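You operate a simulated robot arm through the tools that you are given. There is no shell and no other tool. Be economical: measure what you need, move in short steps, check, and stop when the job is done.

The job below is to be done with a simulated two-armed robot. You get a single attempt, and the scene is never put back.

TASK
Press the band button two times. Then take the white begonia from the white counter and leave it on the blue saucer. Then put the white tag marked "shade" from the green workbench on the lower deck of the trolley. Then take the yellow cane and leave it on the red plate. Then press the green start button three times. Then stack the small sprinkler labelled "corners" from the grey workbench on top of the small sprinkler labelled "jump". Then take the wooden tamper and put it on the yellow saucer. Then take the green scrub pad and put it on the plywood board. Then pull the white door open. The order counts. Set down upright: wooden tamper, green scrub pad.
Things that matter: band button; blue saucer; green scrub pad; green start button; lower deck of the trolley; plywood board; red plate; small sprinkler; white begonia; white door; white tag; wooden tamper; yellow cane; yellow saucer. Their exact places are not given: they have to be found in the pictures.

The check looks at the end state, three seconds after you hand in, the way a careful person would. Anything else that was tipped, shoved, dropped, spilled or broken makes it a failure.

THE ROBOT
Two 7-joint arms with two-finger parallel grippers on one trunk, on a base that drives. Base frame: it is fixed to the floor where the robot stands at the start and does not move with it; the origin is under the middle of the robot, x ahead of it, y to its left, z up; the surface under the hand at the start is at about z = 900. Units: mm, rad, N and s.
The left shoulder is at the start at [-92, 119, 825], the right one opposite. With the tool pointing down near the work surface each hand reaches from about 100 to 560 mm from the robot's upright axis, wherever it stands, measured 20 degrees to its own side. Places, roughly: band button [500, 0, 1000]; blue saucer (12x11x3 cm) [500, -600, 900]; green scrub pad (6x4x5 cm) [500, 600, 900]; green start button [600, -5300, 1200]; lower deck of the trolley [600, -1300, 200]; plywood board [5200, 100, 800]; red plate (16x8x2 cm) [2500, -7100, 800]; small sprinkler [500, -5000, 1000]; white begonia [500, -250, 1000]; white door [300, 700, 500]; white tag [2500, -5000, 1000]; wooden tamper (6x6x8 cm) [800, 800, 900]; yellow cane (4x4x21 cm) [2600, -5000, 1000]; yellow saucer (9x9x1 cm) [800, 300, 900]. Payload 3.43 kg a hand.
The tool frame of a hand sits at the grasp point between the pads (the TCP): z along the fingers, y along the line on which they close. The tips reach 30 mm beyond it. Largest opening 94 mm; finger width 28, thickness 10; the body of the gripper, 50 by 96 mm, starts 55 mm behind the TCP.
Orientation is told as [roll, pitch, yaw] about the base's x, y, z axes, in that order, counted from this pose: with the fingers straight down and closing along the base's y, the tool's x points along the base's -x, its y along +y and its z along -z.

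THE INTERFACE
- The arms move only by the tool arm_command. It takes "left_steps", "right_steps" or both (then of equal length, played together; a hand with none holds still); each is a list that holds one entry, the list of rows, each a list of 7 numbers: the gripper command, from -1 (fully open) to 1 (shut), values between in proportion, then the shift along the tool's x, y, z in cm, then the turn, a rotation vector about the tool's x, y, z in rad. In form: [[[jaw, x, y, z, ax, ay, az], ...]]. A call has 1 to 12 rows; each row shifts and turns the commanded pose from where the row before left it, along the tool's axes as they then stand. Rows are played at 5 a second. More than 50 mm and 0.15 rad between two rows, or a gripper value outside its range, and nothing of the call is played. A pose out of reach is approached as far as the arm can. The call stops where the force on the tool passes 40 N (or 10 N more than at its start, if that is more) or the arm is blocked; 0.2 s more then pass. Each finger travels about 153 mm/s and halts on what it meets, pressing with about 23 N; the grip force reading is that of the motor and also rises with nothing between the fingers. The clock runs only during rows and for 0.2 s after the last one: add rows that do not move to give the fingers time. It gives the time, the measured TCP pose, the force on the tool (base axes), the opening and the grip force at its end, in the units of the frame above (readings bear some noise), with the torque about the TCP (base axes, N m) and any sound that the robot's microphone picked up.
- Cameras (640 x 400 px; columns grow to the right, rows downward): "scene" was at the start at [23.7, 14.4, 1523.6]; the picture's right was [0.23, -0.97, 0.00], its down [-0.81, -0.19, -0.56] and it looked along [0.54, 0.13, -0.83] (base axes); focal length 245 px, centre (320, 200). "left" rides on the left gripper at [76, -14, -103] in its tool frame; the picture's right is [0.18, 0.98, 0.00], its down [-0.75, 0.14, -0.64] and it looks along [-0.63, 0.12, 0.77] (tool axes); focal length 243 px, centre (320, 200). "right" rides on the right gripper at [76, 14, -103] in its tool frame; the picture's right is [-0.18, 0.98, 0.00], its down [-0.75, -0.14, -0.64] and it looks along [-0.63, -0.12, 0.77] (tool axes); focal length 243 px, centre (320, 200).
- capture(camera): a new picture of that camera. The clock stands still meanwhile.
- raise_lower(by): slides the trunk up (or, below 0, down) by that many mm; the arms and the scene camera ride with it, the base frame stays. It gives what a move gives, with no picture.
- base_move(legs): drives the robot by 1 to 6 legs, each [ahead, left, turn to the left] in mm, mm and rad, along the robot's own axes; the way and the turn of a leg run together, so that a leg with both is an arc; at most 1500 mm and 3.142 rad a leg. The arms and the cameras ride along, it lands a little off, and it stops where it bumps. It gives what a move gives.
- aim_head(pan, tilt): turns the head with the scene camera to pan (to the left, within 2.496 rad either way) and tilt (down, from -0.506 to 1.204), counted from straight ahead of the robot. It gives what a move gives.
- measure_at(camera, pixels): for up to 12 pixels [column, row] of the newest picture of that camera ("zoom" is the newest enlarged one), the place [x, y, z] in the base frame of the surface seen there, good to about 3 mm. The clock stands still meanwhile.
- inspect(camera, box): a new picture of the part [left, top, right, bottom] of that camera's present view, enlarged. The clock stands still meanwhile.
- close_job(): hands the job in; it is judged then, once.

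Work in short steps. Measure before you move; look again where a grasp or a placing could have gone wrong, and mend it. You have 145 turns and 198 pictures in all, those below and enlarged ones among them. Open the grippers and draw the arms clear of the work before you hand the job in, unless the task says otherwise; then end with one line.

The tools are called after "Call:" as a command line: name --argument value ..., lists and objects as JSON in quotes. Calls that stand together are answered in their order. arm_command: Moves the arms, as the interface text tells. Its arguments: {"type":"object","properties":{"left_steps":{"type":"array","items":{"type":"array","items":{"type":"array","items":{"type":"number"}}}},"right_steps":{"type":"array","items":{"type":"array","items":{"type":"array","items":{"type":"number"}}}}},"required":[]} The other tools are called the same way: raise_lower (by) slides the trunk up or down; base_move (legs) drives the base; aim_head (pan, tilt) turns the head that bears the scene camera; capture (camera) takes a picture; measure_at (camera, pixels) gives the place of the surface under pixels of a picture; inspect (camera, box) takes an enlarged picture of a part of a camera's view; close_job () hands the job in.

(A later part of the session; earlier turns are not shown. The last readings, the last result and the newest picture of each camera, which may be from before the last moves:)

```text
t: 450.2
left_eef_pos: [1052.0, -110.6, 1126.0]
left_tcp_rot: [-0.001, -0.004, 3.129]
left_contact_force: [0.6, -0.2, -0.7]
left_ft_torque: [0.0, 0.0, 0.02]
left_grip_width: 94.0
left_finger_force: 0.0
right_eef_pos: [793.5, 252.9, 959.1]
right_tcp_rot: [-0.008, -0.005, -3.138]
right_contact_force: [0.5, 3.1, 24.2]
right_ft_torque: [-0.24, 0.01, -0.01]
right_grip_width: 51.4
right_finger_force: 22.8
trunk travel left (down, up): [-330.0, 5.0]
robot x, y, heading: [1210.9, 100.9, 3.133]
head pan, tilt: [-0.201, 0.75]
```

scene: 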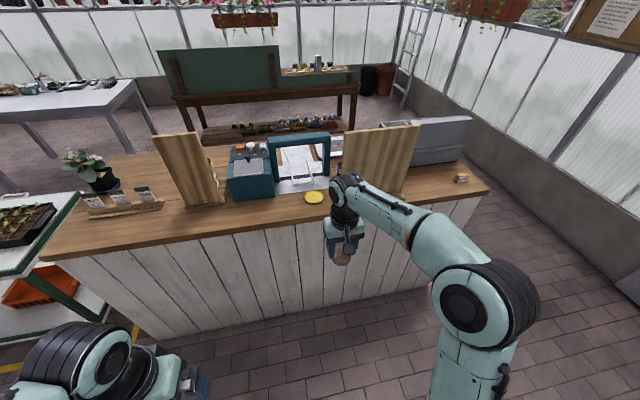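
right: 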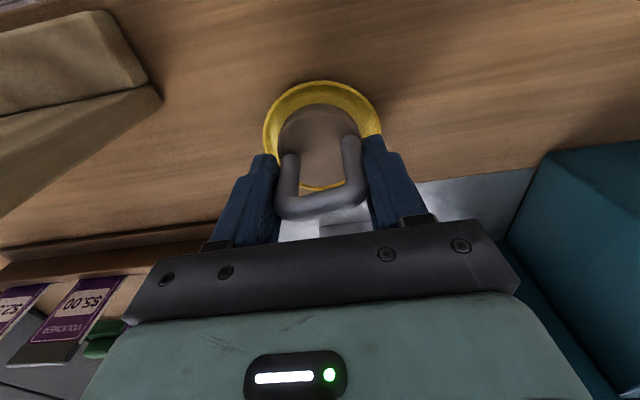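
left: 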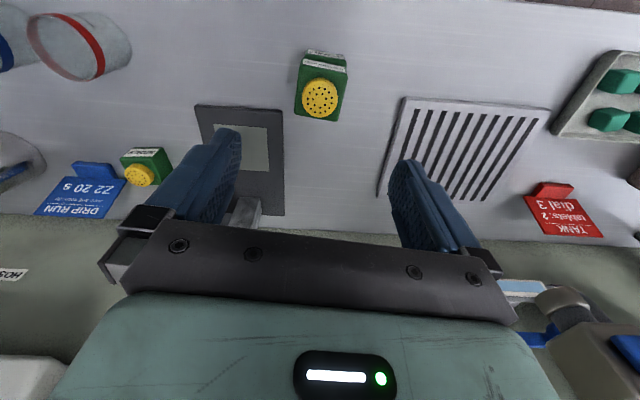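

Contact (24 N). I ease up 1 mm, release and rise straight up.

Call:
arm_command --right_steps '[[[1, 0, 0, -0.12, 0, 0, 0], [0.5, 0, 0, 0, 0, 0, 0], [-0.3, 0, 0, 0, 0, 0, 0], [-0.8, 0, 0, 0, 0, 0, 0], [-0.8, 0, 0, -2, 0, 0, 0], [-0.8, 0, 0, -4, 0, 0, 0], [-0.8, 0, 0, -4, 0, 0, 0], [-0.8, 0, 0, -4, 0, 0, 0], [-0.8, 0, 0, 0, 0, 0, 0]]]'

Call:
capture --camera "right"

```text
t: 452.2
left_eef_pos: [1051.7, -111.3, 1124.9]
left_tcp_rot: [0.0, -0.001, 3.131]
left_contact_force: [-0.1, 0.0, -0.5]
left_ft_torque: [-0.03, 0.05, 0.0]
left_grip_width: 93.9
left_finger_force: 0.0
right_eef_pos: [794.1, 251.6, 1099.2]
right_tcp_rot: [-0.007, 0.001, -3.137]
right_contact_force: [-0.1, 0.8, 0.2]
right_ft_torque: [0.01, 0.01, -0.01]
right_grip_width: 84.5
right_finger_force: 0.0
trunk travel left (down, up): [-330.0, 5.0]
robot x, y, heading: [1211.1, 99.5, 3.135]
head pan, tilt: [-0.201, 0.75]
```

```text
65 pictures are left
```

right: 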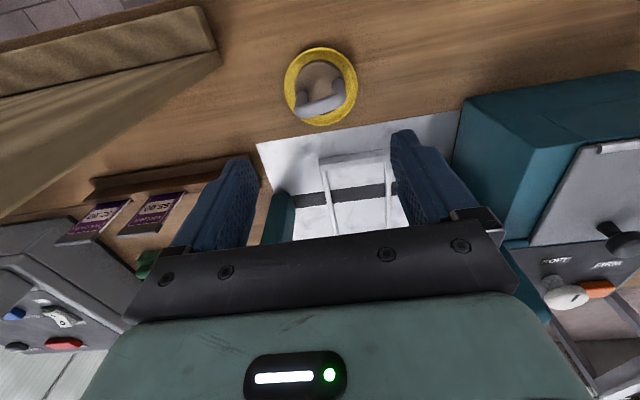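

The tamper stands upright on the saucer. Next the pad, to be reached from the counter's front; I back out and check whether the passage at the counter's north end is wide enough.

Call:
base_move --legs '[[-420, 0, 0]]'

Call:
aim_head --pan -0.6 --tilt 0.5

Call:
capture --camera "scene"

```text
t: 454.8
left_eef_pos: [1470.4, -111.7, 1126.5]
left_tcp_rot: [0.0, -0.002, 3.131]
left_contact_force: [0.1, 0.2, -0.3]
left_ft_torque: [0.0, 0.0, 0.01]
left_grip_width: 93.9
left_finger_force: 0.0
right_eef_pos: [1213.5, 250.3, 1098.1]
right_tcp_rot: [-0.007, 0.002, -3.138]
right_contact_force: [-0.2, -0.1, 1.1]
right_ft_torque: [-0.01, 0.0, -0.01]
right_grip_width: 84.7
right_finger_force: 0.0
trunk travel left (down, up): [-330.0, 5.0]
robot x, y, heading: [1631.2, 97.5, 3.138]
head pan, tilt: [-0.201, 0.75]
```

```text
t: 455.6
left_eef_pos: [1471.5, -112.0, 1125.8]
left_tcp_rot: [0.0, -0.001, 3.129]
left_contact_force: [-0.3, -0.5, 0.6]
left_ft_torque: [0.0, 0.04, 0.02]
left_grip_width: 94.1
left_finger_force: 0.1
right_eef_pos: [1213.6, 250.2, 1099.3]
right_tcp_rot: [-0.007, 0.0, -3.14]
right_contact_force: [-1.0, -0.3, -0.4]
right_ft_torque: [-0.01, 0.0, 0.02]
right_grip_width: 84.5
right_finger_force: 0.0
trunk travel left (down, up): [-330.0, 5.0]
robot x, y, heading: [1626.5, 96.8, 3.139]
head pan, tilt: [-0.6, 0.499]
```

```text
64 pictures are left
```

scene: 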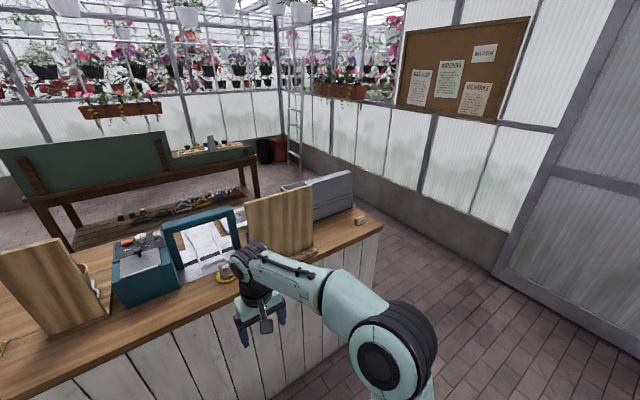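

Call:
measure_at --camera "scene" --pixels '[[380, 228], [375, 240], [440, 245], [490, 272], [400, 215], [345, 185], [260, 205], [255, 190], [410, 250], [298, 165], [265, 160], [70, 240]]'

```text
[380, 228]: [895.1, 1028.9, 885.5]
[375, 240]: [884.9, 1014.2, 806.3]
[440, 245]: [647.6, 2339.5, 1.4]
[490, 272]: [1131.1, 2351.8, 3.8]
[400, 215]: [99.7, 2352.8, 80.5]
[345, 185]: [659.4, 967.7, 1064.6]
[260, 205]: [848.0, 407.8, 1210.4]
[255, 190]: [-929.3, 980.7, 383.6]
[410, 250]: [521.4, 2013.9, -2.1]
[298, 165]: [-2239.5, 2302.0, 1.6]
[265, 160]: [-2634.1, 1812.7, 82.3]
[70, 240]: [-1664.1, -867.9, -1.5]
```

The passage at the north end is 1.3 m wide (y 1030–2340). I drive around through y≈1690 to the counter's front.

Call:
base_move --legs '[[0, -1300, 0], [0, -290, 0], [1000, 0, 0], [1000, 0, 0], [0, 0, 3.141], [0, -1000, 0]]'

Call:
aim_head --pan -0.2 --tilt 0.8

Call:
capture --camera "scene"

```text
t: 495.7
left_eef_pos: [-228.7, 922.2, 1125.4]
left_tcp_rot: [-0.001, -0.001, -0.03]
left_contact_force: [-0.2, 0.7, -0.7]
left_ft_torque: [0.05, -0.01, 0.04]
left_grip_width: 93.9
left_finger_force: 0.0
right_eef_pos: [21.6, 555.8, 1099.6]
right_tcp_rot: [-0.008, -0.002, -0.013]
right_contact_force: [-0.1, -0.2, 0.4]
right_ft_torque: [-0.01, 0.01, 0.02]
right_grip_width: 84.6
right_finger_force: 0.1
trunk travel left (down, up): [-330.0, 5.0]
robot x, y, heading: [-386.3, 711.8, -0.013]
head pan, tilt: [-0.6, 0.499]
```

```text
t: 496.6
left_eef_pos: [-229.3, 922.0, 1125.6]
left_tcp_rot: [-0.001, -0.001, -0.028]
left_contact_force: [-0.6, -0.7, 0.7]
left_ft_torque: [-0.02, 0.0, 0.03]
left_grip_width: 94.0
left_finger_force: 0.1
right_eef_pos: [22.9, 555.6, 1098.4]
right_tcp_rot: [-0.007, -0.002, -0.012]
right_contact_force: [0.0, -0.3, 0.7]
right_ft_torque: [-0.02, -0.02, -0.02]
right_grip_width: 84.4
right_finger_force: 0.2
trunk travel left (down, up): [-330.0, 5.0]
robot x, y, heading: [-394.9, 711.9, -0.018]
head pan, tilt: [-0.201, 0.799]
```

```text
63 pictures are left
```

scene: 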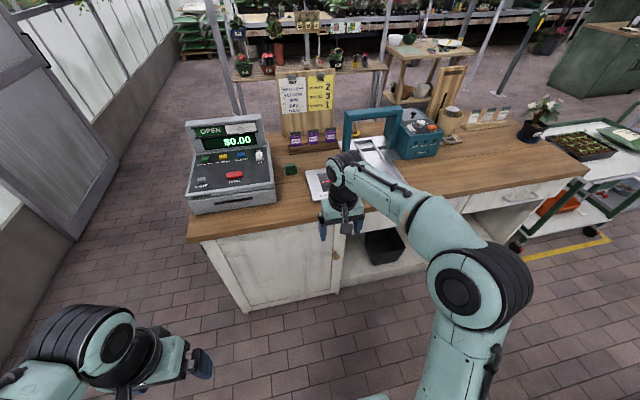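

The green pad is at (290,169), and the white cabinet door with its knob at (335,255). I enlarge both.

Call:
inspect --camera "scene" --box '[270, 150, 320, 190]'

Call:
measure_at --camera "zoom" --pixels '[[250, 180], [200, 165], [310, 150], [320, 200], [215, 220], [260, 230], [250, 150], [290, 230], [210, 190], [300, 180], [200, 230], [330, 220]]'

Call:
inspect --camera "scene" --box '[190, 200, 400, 320]'

```text
10.00 times, centred on (295, 170) of scene
```

zoom: 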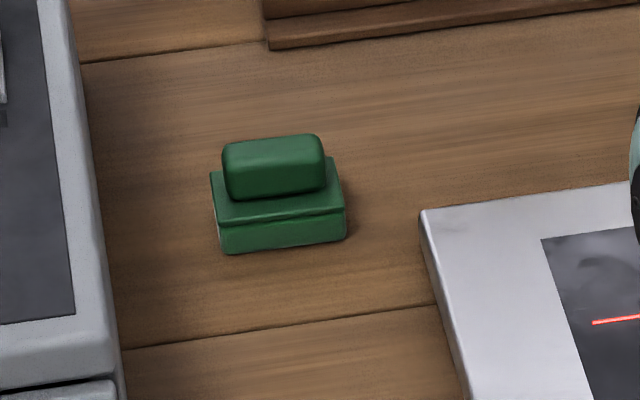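

```text
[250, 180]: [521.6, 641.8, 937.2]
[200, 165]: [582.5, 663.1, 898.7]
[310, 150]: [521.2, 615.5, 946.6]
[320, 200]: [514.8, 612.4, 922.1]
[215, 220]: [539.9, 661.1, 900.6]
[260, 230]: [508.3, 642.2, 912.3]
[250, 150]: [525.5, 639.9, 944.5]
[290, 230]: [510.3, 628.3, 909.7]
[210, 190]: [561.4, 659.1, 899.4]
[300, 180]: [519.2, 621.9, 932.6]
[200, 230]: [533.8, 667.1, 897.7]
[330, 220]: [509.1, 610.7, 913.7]
```

```text
3.05 times, centred on (295, 260) of scene
```

zoom: 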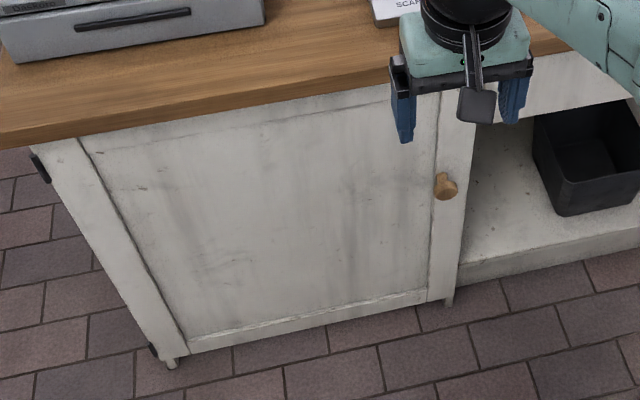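

Pad: base 60×40 mm at centre ≈(527,633), base top z 920, square with the counter; neighbours close in y, so I grip along x. I turn the right hand 90° and drive to x≈−10, y≈745.

Call:
arm_command --right_steps '[[[-0.6, 0, 0, 0, 0, 0, -0.145], [-0.6, 0, 0, 0, 0, 0, -0.145], [-0.6, 0, 0, 0, 0, 0, -0.145], [-0.6, 0, 0, 0, 0, 0, -0.145], [-0.6, 0, 0, 0, 0, 0, -0.145], [-0.6, 0, 0, 0, 0, 0, -0.145], [-0.6, 0, 0, 0, 0, 0, -0.145], [-0.6, 0, 0, 0, 0, 0, -0.145], [-0.6, 0, 0, 0, 0, 0, -0.145], [-0.6, 0, 0, 0, 0, 0, -0.145], [-0.6, 0, 0, 0, 0, 0, -0.12], [-0.6, 0, 0, 0, 0, 0, 0]]]'

Call:
base_move --legs '[[0, 30, 0.018], [382, 0, 0]]'

Call:
capture --camera "scene"

```text
t: 499.2
left_eef_pos: [-229.0, 921.8, 1126.8]
left_tcp_rot: [0.001, -0.001, -0.028]
left_contact_force: [0.3, 0.0, 0.5]
left_ft_torque: [0.0, 0.02, 0.01]
left_grip_width: 94.0
left_finger_force: 0.1
right_eef_pos: [21.7, 554.8, 1098.3]
right_tcp_rot: [0.0, 0.008, 1.56]
right_contact_force: [-0.1, -0.9, 0.1]
right_ft_torque: [-0.02, -0.01, 0.04]
right_grip_width: 75.2
right_finger_force: 0.1
trunk travel left (down, up): [-330.0, 5.0]
robot x, y, heading: [-397.2, 709.8, -0.014]
head pan, tilt: [-0.201, 0.799]
```

```text
t: 502.1
left_eef_pos: [151.7, 952.3, 1125.2]
left_tcp_rot: [-0.001, -0.001, -0.013]
left_contact_force: [-0.4, -0.7, -0.3]
left_ft_torque: [-0.05, -0.02, 0.01]
left_grip_width: 94.3
left_finger_force: 0.1
right_eef_pos: [406.7, 590.4, 1099.1]
right_tcp_rot: [-0.001, 0.006, 1.574]
right_contact_force: [0.0, -0.7, 0.3]
right_ft_torque: [0.0, -0.03, -0.03]
right_grip_width: 75.1
right_finger_force: 0.0
trunk travel left (down, up): [-330.0, 5.0]
robot x, y, heading: [-11.0, 739.2, -0.006]
head pan, tilt: [-0.201, 0.799]
```

```text
60 pictures are left
```

scene: 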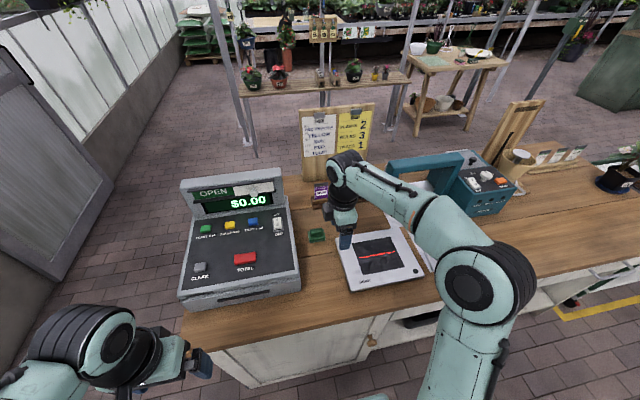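

I enlarge the pad from here and check clearances.

Call:
inspect --camera "scene" --box '[285, 200, 349, 260]'

```text
6.67 times, centred on (317, 230) of scene
```

zoom: 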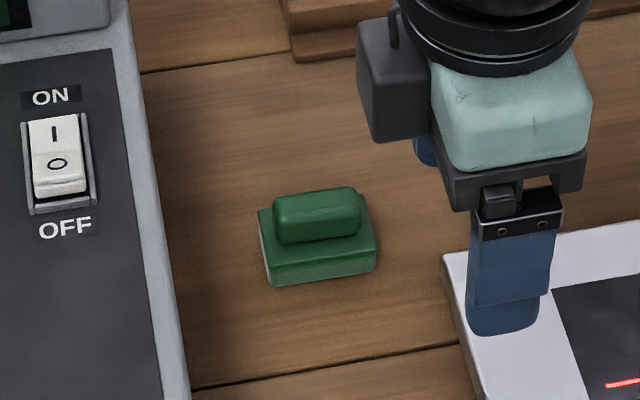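

Call:
measure_at --camera "zoom" --pixels '[[262, 212], [368, 200], [376, 238], [268, 260], [276, 275], [355, 268], [285, 195], [350, 192], [320, 205], [370, 190], [300, 55], [185, 300]]'

```text
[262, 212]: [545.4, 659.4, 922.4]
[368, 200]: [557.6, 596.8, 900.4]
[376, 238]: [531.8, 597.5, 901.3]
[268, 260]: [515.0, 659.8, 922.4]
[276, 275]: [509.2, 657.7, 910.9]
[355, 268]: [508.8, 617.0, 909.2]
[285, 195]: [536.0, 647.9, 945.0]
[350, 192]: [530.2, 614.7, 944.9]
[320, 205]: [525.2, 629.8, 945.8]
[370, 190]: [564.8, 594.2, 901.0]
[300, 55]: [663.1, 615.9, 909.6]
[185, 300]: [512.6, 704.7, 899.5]
```

Pad centre (528,631). I move over it and down to z 1000.

Call:
arm_command --right_steps '[[[-0.5, -1.0, -3.04, 0, 0, 0, 0], [-0.5, -1.0, -3.04, 0, 0, 0, 0], [-0.5, -1.0, -3.04, 0, 0, 0, 0], [-0.5, -1.0, -3.04, 0, 0, 0, 0], [-0.5, 0, 0, 4, 0, 0, 0], [-0.5, 0, 0, 4, 0, 0, 0], [-0.5, 0, 0, 2, 0, 0, 0], [-0.5, 0, 0, 0, 0, 0, 0]]]'

Call:
capture --camera "right"

Call:
inspect --camera "scene" --box '[270, 170, 370, 270]'

```text
t: 503.9
left_eef_pos: [151.0, 953.7, 1126.6]
left_tcp_rot: [0.0, -0.002, -0.014]
left_contact_force: [0.2, 0.0, -0.8]
left_ft_torque: [0.0, 0.01, -0.01]
left_grip_width: 94.0
left_finger_force: 0.2
right_eef_pos: [528.2, 630.6, 998.8]
right_tcp_rot: [-0.001, 0.008, 1.576]
right_contact_force: [0.0, 0.1, 0.2]
right_ft_torque: [-0.01, 0.0, 0.01]
right_grip_width: 70.3
right_finger_force: 0.0
trunk travel left (down, up): [-330.0, 5.0]
robot x, y, heading: [-8.7, 741.4, -0.005]
head pan, tilt: [-0.201, 0.799]
```

```text
58 pictures are left
```

right: 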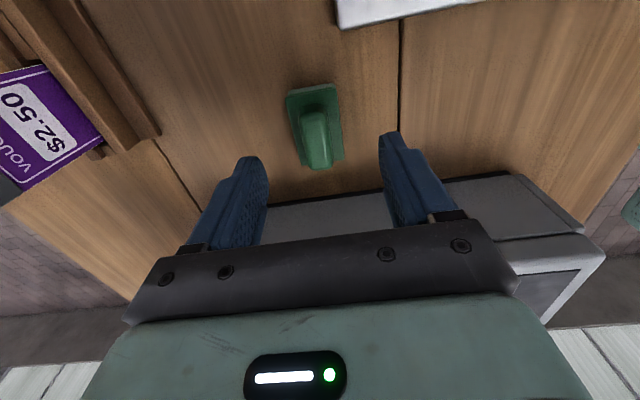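

```text
4.00 times, centred on (320, 220) of scene
```

zoom: 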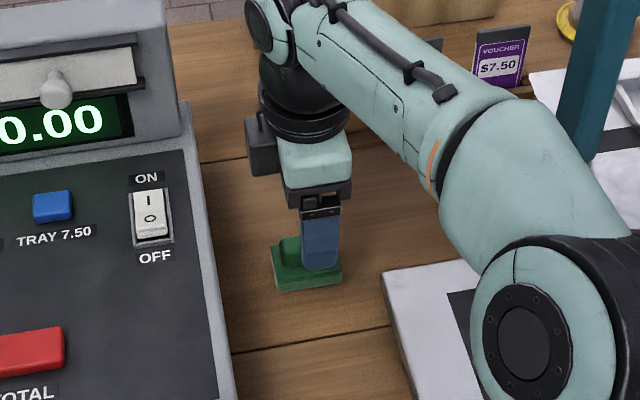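

Verify with the right camera the pad's outline.

Call:
measure_at --camera "right" --pixels '[[289, 99], [334, 88], [342, 152], [297, 160], [315, 125], [318, 165]]'

```text
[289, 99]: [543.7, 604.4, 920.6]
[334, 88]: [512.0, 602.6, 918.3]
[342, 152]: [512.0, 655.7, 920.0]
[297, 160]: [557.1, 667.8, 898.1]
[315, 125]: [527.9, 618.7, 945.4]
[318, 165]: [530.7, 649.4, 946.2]
```

Centred at (528,630). I descend to z 933 and close, then lift.

Call:
arm_command --right_steps '[[[-0.5, 0, 0, 3, 0, 0, 0], [-0.5, 0, 0, 2.5, 0, 0, 0], [-0.5, 0, 0, 1.1, 0, 0, 0], [-0.5, 0, 0, 0, 0, 0, 0], [0.3, 0, 0, 0, 0, 0, 0], [1, 0, 0, 0, 0, 0, 0], [1, 0, 0, 0, 0, 0, 0], [1, 0, 0, 0, 0, 0, 0]]]'

Call:
arm_command --right_steps '[[[1, 0, 0, -2, 0, 0, 0], [1, 0, 0, -4, 0, 0, 0], [1, 0, 0, -4, 0, 0, 0], [1, 0, 0, -4, 0, 0, 0], [1, 0, 0, 0, 0, 0, 0]]]'

Call:
capture --camera "right"

```text
t: 505.7
left_eef_pos: [151.7, 954.4, 1126.6]
left_tcp_rot: [0.001, -0.002, -0.012]
left_contact_force: [0.0, 0.9, 0.6]
left_ft_torque: [0.01, 0.02, 0.01]
left_grip_width: 93.8
left_finger_force: 0.0
right_eef_pos: [529.1, 630.3, 933.1]
right_tcp_rot: [0.001, 0.008, 1.575]
right_contact_force: [-0.2, -0.3, -0.7]
right_ft_torque: [-0.01, -0.01, -0.02]
right_grip_width: 37.2
right_finger_force: 22.9
trunk travel left (down, up): [-330.0, 5.0]
robot x, y, heading: [-10.7, 742.8, -0.004]
head pan, tilt: [-0.201, 0.799]
```

```text
t: 506.9
left_eef_pos: [150.5, 953.5, 1126.3]
left_tcp_rot: [0.003, -0.002, -0.012]
left_contact_force: [-0.5, 0.6, 0.1]
left_ft_torque: [0.03, -0.01, 0.03]
left_grip_width: 93.9
left_finger_force: 0.1
right_eef_pos: [527.9, 631.6, 1072.6]
right_tcp_rot: [-0.001, 0.007, 1.574]
right_contact_force: [0.3, -0.4, -0.8]
right_ft_torque: [-0.02, 0.02, 0.01]
right_grip_width: 37.4
right_finger_force: 23.5
trunk travel left (down, up): [-330.0, 5.0]
robot x, y, heading: [-11.5, 740.7, -0.003]
head pan, tilt: [-0.201, 0.799]
```

```text
56 pictures are left
```

right: 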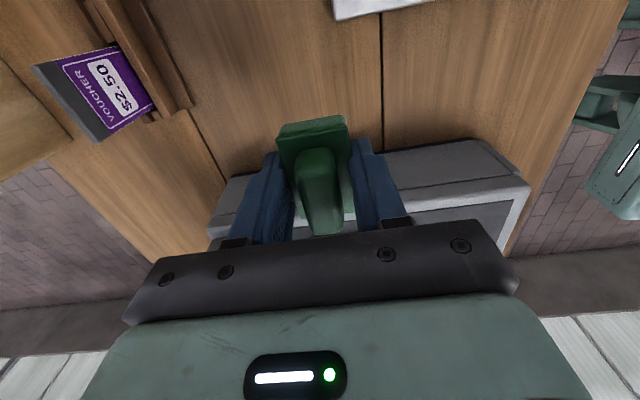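

Pad held. I back out, draw the hand in, drive around the north end and look toward +x for the way to the plywood board.

Call:
base_move --legs '[[-385, 0, 0]]'

Call:
arm_command --right_steps '[[[1, 0, 4, -2, 0, 0, 0], [1, 0, 4, -2, 0, 0, 0], [1, 0, 4, 0, 0, 0, 0], [1, 0, 3, 0, 0, 0, 0]]]'

Call:
base_move --legs '[[0, 970, 0.003], [1000, 0, 0], [1000, 0, 0]]'

Call:
aim_head --pan -0.3 --tilt 0.35

Call:
capture --camera "scene"

```text
t: 509.4
left_eef_pos: [-231.3, 954.4, 1125.8]
left_tcp_rot: [0.0, -0.002, -0.013]
left_contact_force: [0.3, 1.8, -0.6]
left_ft_torque: [0.03, 0.04, 0.0]
left_grip_width: 93.7
left_finger_force: 0.0
right_eef_pos: [144.4, 632.0, 1072.7]
right_tcp_rot: [0.001, 0.004, 1.573]
right_contact_force: [0.0, -0.1, -0.4]
right_ft_torque: [0.0, -0.01, 0.06]
right_grip_width: 37.1
right_finger_force: 23.0
trunk travel left (down, up): [-330.0, 5.0]
robot x, y, heading: [-395.5, 742.5, -0.007]
head pan, tilt: [-0.201, 0.799]
```

```text
t: 510.4
left_eef_pos: [-232.7, 954.9, 1125.1]
left_tcp_rot: [0.0, -0.004, -0.014]
left_contact_force: [-0.4, 0.0, 0.0]
left_ft_torque: [-0.03, -0.03, 0.01]
left_grip_width: 93.9
left_finger_force: 0.0
right_eef_pos: [-6.6, 633.5, 1112.9]
right_tcp_rot: [0.0, 0.007, 1.572]
right_contact_force: [0.1, 0.4, 0.1]
right_ft_torque: [0.05, 0.01, 0.02]
right_grip_width: 37.1
right_finger_force: 23.0
trunk travel left (down, up): [-330.0, 5.0]
robot x, y, heading: [-394.1, 742.9, -0.01]
head pan, tilt: [-0.201, 0.799]
```

```text
t: 528.7
left_eef_pos: [1777.7, 1879.1, 1126.0]
left_tcp_rot: [-0.001, -0.001, -0.031]
left_contact_force: [0.2, 0.5, 0.8]
left_ft_torque: [-0.01, 0.01, 0.0]
left_grip_width: 93.9
left_finger_force: 0.0
right_eef_pos: [1998.8, 1553.5, 1112.8]
right_tcp_rot: [0.0, 0.007, 1.555]
right_contact_force: [0.3, -0.1, -0.3]
right_ft_torque: [0.0, -0.01, 0.0]
right_grip_width: 37.2
right_finger_force: 23.0
trunk travel left (down, up): [-330.0, 5.0]
robot x, y, heading: [1611.5, 1670.1, -0.022]
head pan, tilt: [-0.201, 0.799]
```

```text
t: 529.6
left_eef_pos: [1778.3, 1878.6, 1126.3]
left_tcp_rot: [0.002, -0.001, -0.03]
left_contact_force: [0.3, -0.1, 0.1]
left_ft_torque: [0.0, -0.01, -0.02]
left_grip_width: 94.0
left_finger_force: 0.1
right_eef_pos: [1998.6, 1553.2, 1112.4]
right_tcp_rot: [0.001, 0.008, 1.555]
right_contact_force: [0.2, 0.3, -0.1]
right_ft_torque: [0.02, -0.01, 0.01]
right_grip_width: 37.3
right_finger_force: 23.7
trunk travel left (down, up): [-330.0, 5.0]
robot x, y, heading: [1616.5, 1671.2, -0.024]
head pan, tilt: [-0.3, 0.351]
```

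```text
55 pictures are left
```

scene: 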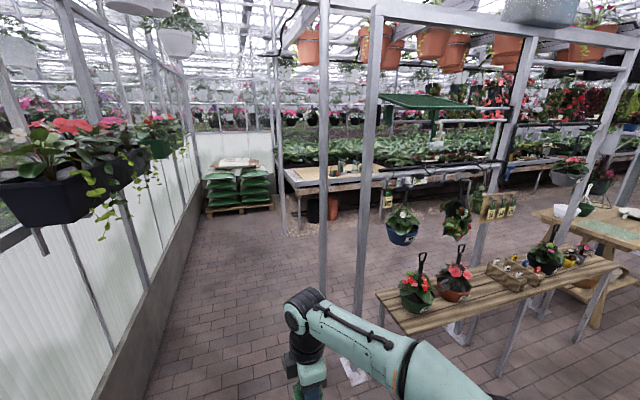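

There is a long bench ahead with a light board near (340,176). I measure the passage and that bench.

Call:
measure_at --camera "scene" --pixels '[[340, 176], [300, 185], [370, 185], [350, 372], [325, 300], [285, 234], [240, 210], [380, 325], [300, 230], [455, 168], [495, 375], [410, 165]]'

Call:
inspect --camera "scene" --box '[270, 130, 520, 260]'

```text
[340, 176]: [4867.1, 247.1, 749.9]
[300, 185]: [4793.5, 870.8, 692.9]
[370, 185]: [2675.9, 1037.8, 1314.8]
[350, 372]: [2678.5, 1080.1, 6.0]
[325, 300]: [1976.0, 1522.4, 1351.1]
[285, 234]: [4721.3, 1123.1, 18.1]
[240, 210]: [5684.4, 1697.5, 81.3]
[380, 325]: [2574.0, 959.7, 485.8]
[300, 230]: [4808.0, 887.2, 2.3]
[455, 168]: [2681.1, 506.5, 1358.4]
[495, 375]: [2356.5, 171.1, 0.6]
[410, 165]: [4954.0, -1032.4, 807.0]
```

```text
2.56 times, centred on (395, 195) of scene
5 turns are left
```

zoom: 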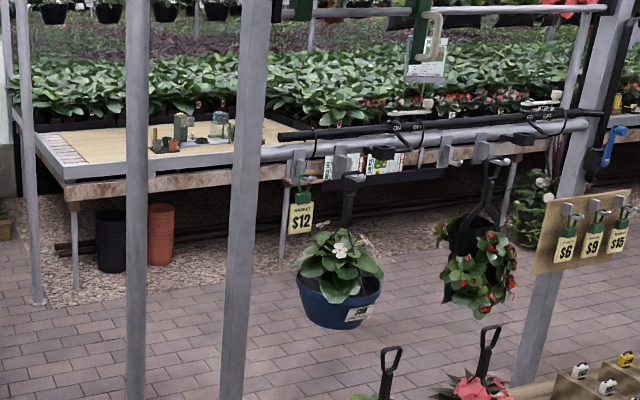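

Only 5 turns remain, so I batch: drive along y≈1670, cross to the bench with the board (front edge x≈4800), and photograph and measure the board.

Call:
base_move --legs '[[1300, 0, 0.024], [1234, 0, 0], [0, -1270, 0], [330, 0, 0]]'

Call:
aim_head --pan 0 --tilt 0.75

Call:
capture --camera "scene"

Call:
capture --camera "right"

Call:
measure_at --camera "scene" --pixels '[[160, 260], [200, 260], [240, 260], [280, 260], [320, 260], [360, 260], [280, 230], [320, 230], [280, 285], [320, 285], [280, 310], [320, 200]]'

Call:
measure_at --camera "right" --pixels '[[320, 20], [200, 20], [440, 20], [320, 60], [200, 60], [440, 60], [320, 100], [200, 100], [440, 100], [160, 140], [500, 140], [100, 60]]'

```text
t: 554.7
left_eef_pos: [4648.6, 614.2, 1125.2]
left_tcp_rot: [0.0, -0.001, -0.005]
left_contact_force: [0.6, -0.1, -1.1]
left_ft_torque: [-0.02, 0.02, 0.04]
left_grip_width: 94.0
left_finger_force: 0.1
right_eef_pos: [4878.1, 292.4, 1112.5]
right_tcp_rot: [0.0, 0.005, 1.581]
right_contact_force: [0.6, -0.6, -0.3]
right_ft_torque: [0.02, 0.02, 0.01]
right_grip_width: 37.4
right_finger_force: 22.8
trunk travel left (down, up): [-330.0, 5.0]
robot x, y, heading: [4488.9, 398.9, 0.005]
head pan, tilt: [-0.3, 0.351]
```

```text
t: 555.6
left_eef_pos: [4648.1, 613.1, 1126.5]
left_tcp_rot: [-0.002, -0.001, -0.005]
left_contact_force: [0.5, 0.1, 0.3]
left_ft_torque: [-0.01, -0.01, -0.02]
left_grip_width: 94.2
left_finger_force: 0.2
right_eef_pos: [4878.2, 291.9, 1113.2]
right_tcp_rot: [-0.002, 0.009, 1.582]
right_contact_force: [0.1, -0.2, -1.2]
right_ft_torque: [-0.05, -0.01, 0.0]
right_grip_width: 37.3
right_finger_force: 22.7
trunk travel left (down, up): [-330.0, 5.0]
robot x, y, heading: [4490.9, 401.2, 0.007]
head pan, tilt: [0.0, 0.75]
```

```text
53 pictures are left
```

scene: 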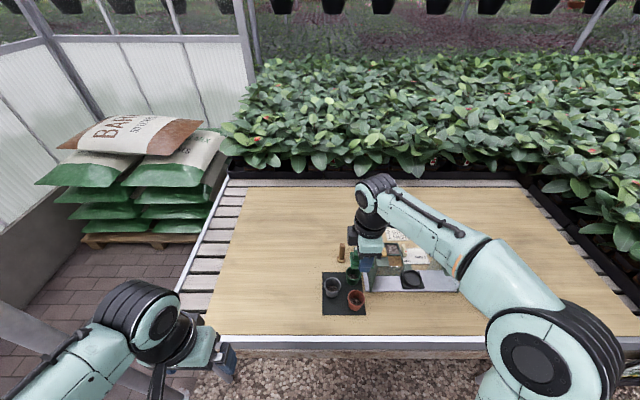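

```text
52 pictures are left
```

right: 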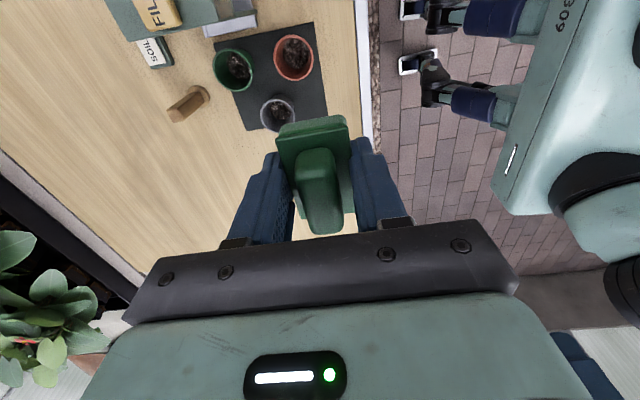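

```text
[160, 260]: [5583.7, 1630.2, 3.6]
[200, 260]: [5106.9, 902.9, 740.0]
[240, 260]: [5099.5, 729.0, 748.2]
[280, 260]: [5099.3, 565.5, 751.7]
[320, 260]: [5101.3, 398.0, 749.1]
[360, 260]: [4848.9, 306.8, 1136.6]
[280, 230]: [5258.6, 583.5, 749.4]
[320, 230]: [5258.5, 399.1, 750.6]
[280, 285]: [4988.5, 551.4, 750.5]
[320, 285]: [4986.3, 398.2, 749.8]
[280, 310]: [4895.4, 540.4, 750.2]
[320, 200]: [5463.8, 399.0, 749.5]
```

```text
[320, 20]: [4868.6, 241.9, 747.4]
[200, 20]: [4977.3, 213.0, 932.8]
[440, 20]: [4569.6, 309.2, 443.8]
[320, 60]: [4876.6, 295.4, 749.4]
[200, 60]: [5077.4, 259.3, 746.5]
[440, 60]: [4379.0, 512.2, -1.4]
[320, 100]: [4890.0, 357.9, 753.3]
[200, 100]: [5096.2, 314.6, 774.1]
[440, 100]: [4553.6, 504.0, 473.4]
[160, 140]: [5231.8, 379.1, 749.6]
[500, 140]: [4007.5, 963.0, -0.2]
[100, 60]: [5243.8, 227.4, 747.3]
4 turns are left
```

The board is wide, z 750, with free space around (4950,550). In one batch: place the pad there, retreat, drive back to the cabinet door, pre-pose the right hand low and photograph the knob.

Call:
base_move --legs '[[0, 180, -0.006]]'

Call:
raise_lower --by -200

Call:
arm_command --right_steps '[[[1, -4, 0, 0, 0, 0, 0], [1, -4, 0, 0, 0, 0, 0], [1, 0, -3.5, 0, 0, 0, 0], [1, 0, -3.5, 0, 0, 0, 0], [1, 0, 0, 4, 0, 0, 0], [1, 0, 0, 4, 0, 0, 0], [1, 0, 0, 3, 0, 0, 0], [1, 0, 0, 1.2, 0, 0, 0], [1, 0, 0, 0.5, 0, 0, 0], [1, 0, 0, 0.3, 0, 0, 0], [1, 0, 0, 0, 0, 0, 0]]]'

Call:
arm_command --right_steps '[[[0.5, 0, 0, 0, 0, 0, 0], [0, 0, 0, 0, 0, 0, 0], [-0.6, 0, 0, 0, 0, 0, 0], [-0.6, 0, 0, 0, 0, 0, 0], [-0.6, 0, 0, -2, 0, 0, 0], [-0.6, 0, 0, -4, 0, 0, 0], [-0.6, 0, 0, -4, 0, 0, 0], [-0.6, 0, 0, -4, 0, 0, 0], [-0.6, 0, 0, -3, 0, 0, 0]]]'

Call:
capture --camera "right"

Call:
arm_command --right_steps '[[[-1, 4, 0, 0, 0, 0, 0], [-1, 4, 0, 0, 0, 0, 0], [-1, 0, 4, 0, 0, 0, 0], [-1, 0, 3, 0, 0, 0, 0], [-1, 0, 3, 0, 0, 0, 0]]]'

Call:
base_move --legs '[[-340, 0, 0], [0, 1090, 0], [-1270, 0, 0], [-1270, 0, 0], [-1000, 0, 0], [-1000, 0, 0]]'

Call:
base_move --legs '[[-40, 0, 0], [0, -971, 0]]'

Call:
raise_lower --by -130

Call:
arm_command --right_steps '[[[-1, 0, 0, 0, 0.15, 0, 0], [-1, 0, 0, 0, 0.15, 0, 0], [-1, 0, 0, 0, 0.15, 0, 0], [-1, 0, 0, 0, 0.15, 0, 0], [-1, 0, 0, 0, 0.15, 0, 0], [-1, 0, 0, 0, 0.15, 0, 0], [-1, 0, 0, 0, 0.15, 0, 0]]]'

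Call:
arm_command --right_steps '[[[-1, 1.33, 1.27, 3.38, 0, 0, 0], [-1, 1.33, 1.27, 3.38, 0, 0, 0], [-1, 1.33, 1.27, 3.38, 0, 0, 0], [-1, 1.33, 1.27, 3.38, 0, 0, 0], [-1, 1.33, 1.27, 3.38, 0, 0, 0], [-1, 1.33, 1.27, 3.38, 0, 0, 0], [-1, 1.33, 1.27, 3.38, 0, 0, 0], [-1, 1.33, 1.27, 3.38, 0, 0, 0], [-1, 0, 2.8, 1.62, 0, 0, 0], [-1, 0, 2.8, 1.62, 0, 0, 0], [-1, 0, 2.8, 1.62, 0, 0, 0], [-1, 0, 0, 0, 0, 0, 0]]]'

Call:
aim_head --pan -0.2 --tilt 0.8

Call:
capture --camera "scene"

Call:
measure_at --camera "scene" --pixels '[[300, 180], [340, 180], [380, 180], [300, 210], [330, 210], [340, 210], [350, 210], [300, 240], [320, 230], [345, 230], [338, 200], [260, 210]]'

Call:
inspect --camera "scene" --box '[260, 150, 420, 270]'

Call:
capture --camera "right"

Call:
measure_at --camera "right" --pixels '[[320, 60], [320, 100], [260, 60], [380, 60], [260, 20], [320, 20], [380, 20], [300, 130], [340, 130], [320, 150], [200, 100], [440, 100]]'

```text
t: 557.8
left_eef_pos: [4649.2, 789.4, 1126.2]
left_tcp_rot: [-0.001, -0.002, -0.01]
left_contact_force: [0.5, -1.5, 0.1]
left_ft_torque: [0.04, 0.01, 0.0]
left_grip_width: 94.1
left_finger_force: 0.0
right_eef_pos: [4876.8, 468.7, 1113.4]
right_tcp_rot: [0.0, 0.006, 1.577]
right_contact_force: [-0.2, 0.6, -0.4]
right_ft_torque: [0.01, -0.01, 0.0]
right_grip_width: 37.4
right_finger_force: 22.7
trunk travel left (down, up): [-330.0, 5.0]
robot x, y, heading: [4489.8, 574.3, -0.004]
head pan, tilt: [0.0, 0.75]
```

```text
t: 559.9
left_eef_pos: [4649.1, 790.2, 926.2]
left_tcp_rot: [0.0, -0.002, -0.013]
left_contact_force: [-0.2, -0.1, -0.4]
left_ft_torque: [0.01, -0.01, 0.03]
left_grip_width: 94.1
left_finger_force: 0.1
right_eef_pos: [4877.9, 468.4, 913.4]
right_tcp_rot: [0.0, 0.008, 1.577]
right_contact_force: [0.5, 0.2, -0.6]
right_ft_torque: [-0.03, -0.02, 0.01]
right_grip_width: 37.4
right_finger_force: 23.0
trunk travel left (down, up): [-130.0, 205.0]
robot x, y, heading: [4490.9, 576.8, -0.003]
head pan, tilt: [0.0, 0.75]
```

```text
t: 562.3
left_eef_pos: [4649.3, 789.3, 924.7]
left_tcp_rot: [0.0, -0.002, -0.01]
left_contact_force: [-0.4, 0.4, -0.4]
left_ft_torque: [0.01, 0.0, -0.01]
left_grip_width: 94.2
left_finger_force: 0.1
right_eef_pos: [4947.3, 546.7, 782.8]
right_tcp_rot: [-0.002, 0.008, 1.575]
right_contact_force: [-0.4, 0.6, -0.1]
right_ft_torque: [0.03, -0.02, 0.0]
right_grip_width: 37.3
right_finger_force: 23.2
trunk travel left (down, up): [-130.0, 205.0]
robot x, y, heading: [4487.8, 577.7, -0.007]
head pan, tilt: [0.0, 0.75]
```

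```text
t: 564.3
left_eef_pos: [4649.3, 789.5, 926.0]
left_tcp_rot: [-0.001, -0.003, -0.011]
left_contact_force: [-0.6, -0.1, -0.6]
left_ft_torque: [-0.04, -0.04, 0.01]
left_grip_width: 94.0
left_finger_force: 0.1
right_eef_pos: [4942.5, 547.8, 940.9]
right_tcp_rot: [0.003, 0.009, 1.576]
right_contact_force: [0.7, 0.1, 0.5]
right_ft_torque: [0.05, 0.04, -0.01]
right_grip_width: 75.2
right_finger_force: 0.1
right hand out of reach, approached as far as the arm can: row 9
trunk travel left (down, up): [-130.0, 205.0]
robot x, y, heading: [4487.3, 580.4, -0.002]
head pan, tilt: [0.0, 0.75]
```

```text
51 pictures are left
```

right: 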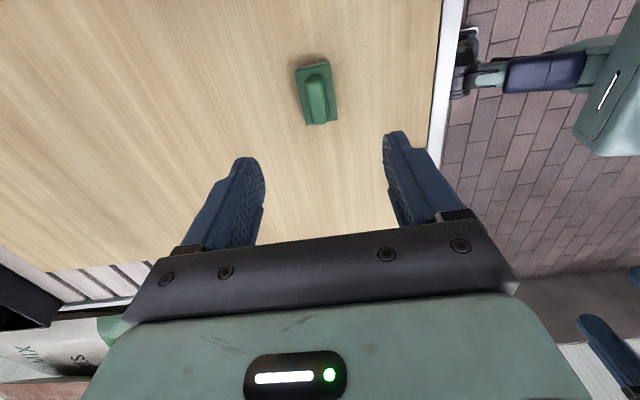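

```text
t: 565.5
left_eef_pos: [4648.3, 789.2, 925.5]
left_tcp_rot: [-0.001, -0.002, -0.011]
left_contact_force: [-0.5, 0.3, 0.6]
left_ft_torque: [0.03, -0.02, 0.01]
left_grip_width: 93.9
left_finger_force: 0.0
right_eef_pos: [4841.7, 465.3, 941.7]
right_tcp_rot: [0.0, 0.009, 1.575]
right_contact_force: [0.3, -0.1, 0.5]
right_ft_torque: [-0.02, -0.02, 0.03]
right_grip_width: 94.0
right_finger_force: 0.1
trunk travel left (down, up): [-130.0, 205.0]
robot x, y, heading: [4488.4, 578.4, -0.0]
head pan, tilt: [0.0, 0.75]
```

```text
t: 598.8
left_eef_pos: [-233.6, 1938.7, 926.2]
left_tcp_rot: [-0.001, -0.002, -0.032]
left_contact_force: [-0.2, 0.3, -0.2]
left_ft_torque: [-0.01, 0.06, 0.0]
left_grip_width: 94.0
left_finger_force: 0.1
right_eef_pos: [-46.8, 1611.5, 941.8]
right_tcp_rot: [0.0, 0.007, 1.555]
right_contact_force: [0.6, 0.5, -0.1]
right_ft_torque: [-0.01, 0.01, -0.01]
right_grip_width: 93.8
right_finger_force: 0.0
trunk travel left (down, up): [-130.0, 205.0]
robot x, y, heading: [-399.4, 1732.9, -0.021]
head pan, tilt: [0.0, 0.75]
```

```text
t: 608.1
left_eef_pos: [-294.3, 973.0, 925.4]
left_tcp_rot: [-0.002, -0.001, -0.024]
left_contact_force: [0.4, 0.0, 0.4]
left_ft_torque: [-0.02, 0.03, 0.0]
left_grip_width: 93.8
left_finger_force: 0.0
right_eef_pos: [-105.6, 647.6, 941.9]
right_tcp_rot: [0.001, 0.009, 1.563]
right_contact_force: [0.3, -0.8, 0.1]
right_ft_torque: [0.01, 0.01, 0.05]
right_grip_width: 94.3
right_finger_force: 0.1
trunk travel left (down, up): [-130.0, 205.0]
robot x, y, heading: [-454.0, 766.3, -0.012]
head pan, tilt: [0.0, 0.75]
```

```text
t: 609.7
left_eef_pos: [-293.6, 974.4, 794.6]
left_tcp_rot: [-0.001, -0.001, -0.025]
left_contact_force: [0.0, -0.3, -1.4]
left_ft_torque: [0.0, 0.05, 0.0]
left_grip_width: 94.0
left_finger_force: 0.1
right_eef_pos: [-104.9, 647.8, 813.0]
right_tcp_rot: [0.001, 0.008, 1.562]
right_contact_force: [0.6, 0.1, -0.3]
right_ft_torque: [0.03, 0.01, -0.01]
right_grip_width: 94.0
right_finger_force: 0.0
trunk travel left (down, up): [0.0, 335.0]
robot x, y, heading: [-457.7, 764.4, -0.015]
head pan, tilt: [0.0, 0.75]
```

```text
t: 611.3
left_eef_pos: [-294.2, 972.5, 796.9]
left_tcp_rot: [0.0, -0.001, -0.024]
left_contact_force: [-0.8, 0.5, -0.6]
left_ft_torque: [-0.01, 0.04, 0.03]
left_grip_width: 94.1
left_finger_force: 0.0
right_eef_pos: [-105.5, 648.1, 811.7]
right_tcp_rot: [-1.049, 0.007, 1.565]
right_contact_force: [0.0, -0.1, 0.1]
right_ft_torque: [-0.01, 0.04, 0.0]
right_grip_width: 94.0
right_finger_force: 0.0
trunk travel left (down, up): [0.0, 335.0]
robot x, y, heading: [-456.5, 765.7, -0.014]
head pan, tilt: [0.0, 0.75]
```

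```text
t: 613.9
left_eef_pos: [-294.4, 973.8, 796.9]
left_tcp_rot: [-0.001, -0.002, -0.025]
left_contact_force: [0.5, 1.1, -0.5]
left_ft_torque: [0.03, 0.01, 0.02]
left_grip_width: 94.2
left_finger_force: 0.1
right_eef_pos: [78.3, 535.8, 494.5]
right_tcp_rot: [-1.047, 0.009, 1.56]
right_contact_force: [0.9, 0.2, 0.1]
right_ft_torque: [0.01, 0.01, 0.0]
right_grip_width: 94.0
right_finger_force: 0.1
trunk travel left (down, up): [0.0, 335.0]
robot x, y, heading: [-457.5, 762.6, -0.021]
head pan, tilt: [0.0, 0.75]
```

```text
t: 614.6
left_eef_pos: [-294.3, 973.0, 796.5]
left_tcp_rot: [0.0, -0.002, -0.023]
left_contact_force: [-0.3, 0.2, 1.1]
left_ft_torque: [-0.04, 0.04, 0.02]
left_grip_width: 94.0
left_finger_force: 0.0
right_eef_pos: [78.1, 537.1, 493.5]
right_tcp_rot: [-1.049, 0.009, 1.561]
right_contact_force: [0.3, -0.4, 0.2]
right_ft_torque: [-0.01, 0.02, 0.01]
right_grip_width: 94.1
right_finger_force: 0.2
trunk travel left (down, up): [0.0, 335.0]
robot x, y, heading: [-457.8, 764.5, -0.01]
head pan, tilt: [-0.201, 0.799]
```

```text
50 pictures are left
```

scene: 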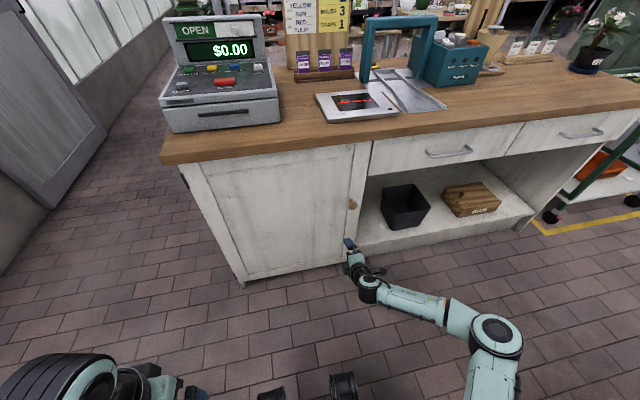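

```text
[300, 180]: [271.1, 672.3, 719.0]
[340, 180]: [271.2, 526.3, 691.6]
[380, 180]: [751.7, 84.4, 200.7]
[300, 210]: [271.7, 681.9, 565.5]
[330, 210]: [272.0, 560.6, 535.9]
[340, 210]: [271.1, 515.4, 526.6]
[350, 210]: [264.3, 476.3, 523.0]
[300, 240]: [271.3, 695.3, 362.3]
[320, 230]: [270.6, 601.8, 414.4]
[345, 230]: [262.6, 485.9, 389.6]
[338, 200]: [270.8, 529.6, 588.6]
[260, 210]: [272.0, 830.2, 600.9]
```

```text
3.33 times, centred on (340, 210) of scene
```

zoom: 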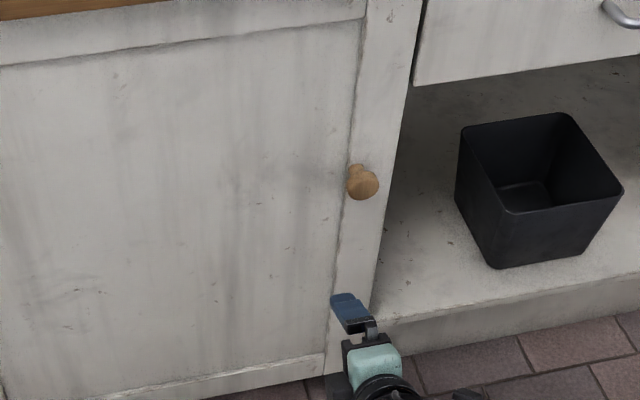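

```text
48 pictures are left
```

right: 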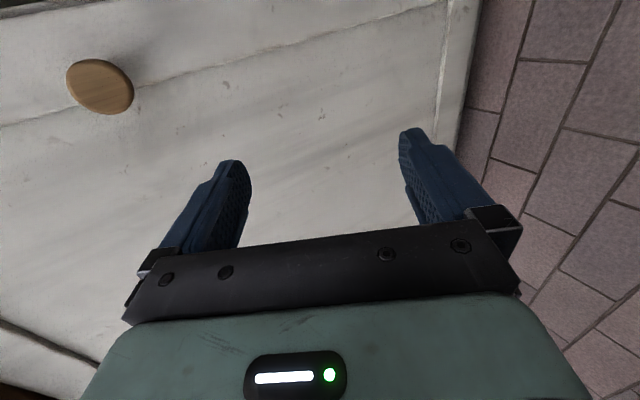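

```text
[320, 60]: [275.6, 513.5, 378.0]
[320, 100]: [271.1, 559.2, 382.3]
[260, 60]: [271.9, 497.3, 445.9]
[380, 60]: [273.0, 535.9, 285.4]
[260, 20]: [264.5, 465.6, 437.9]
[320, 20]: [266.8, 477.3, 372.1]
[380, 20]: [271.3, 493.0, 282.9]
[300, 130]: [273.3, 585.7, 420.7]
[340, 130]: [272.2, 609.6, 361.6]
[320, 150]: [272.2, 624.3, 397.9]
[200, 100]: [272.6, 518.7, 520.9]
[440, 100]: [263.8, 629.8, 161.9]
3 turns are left
```

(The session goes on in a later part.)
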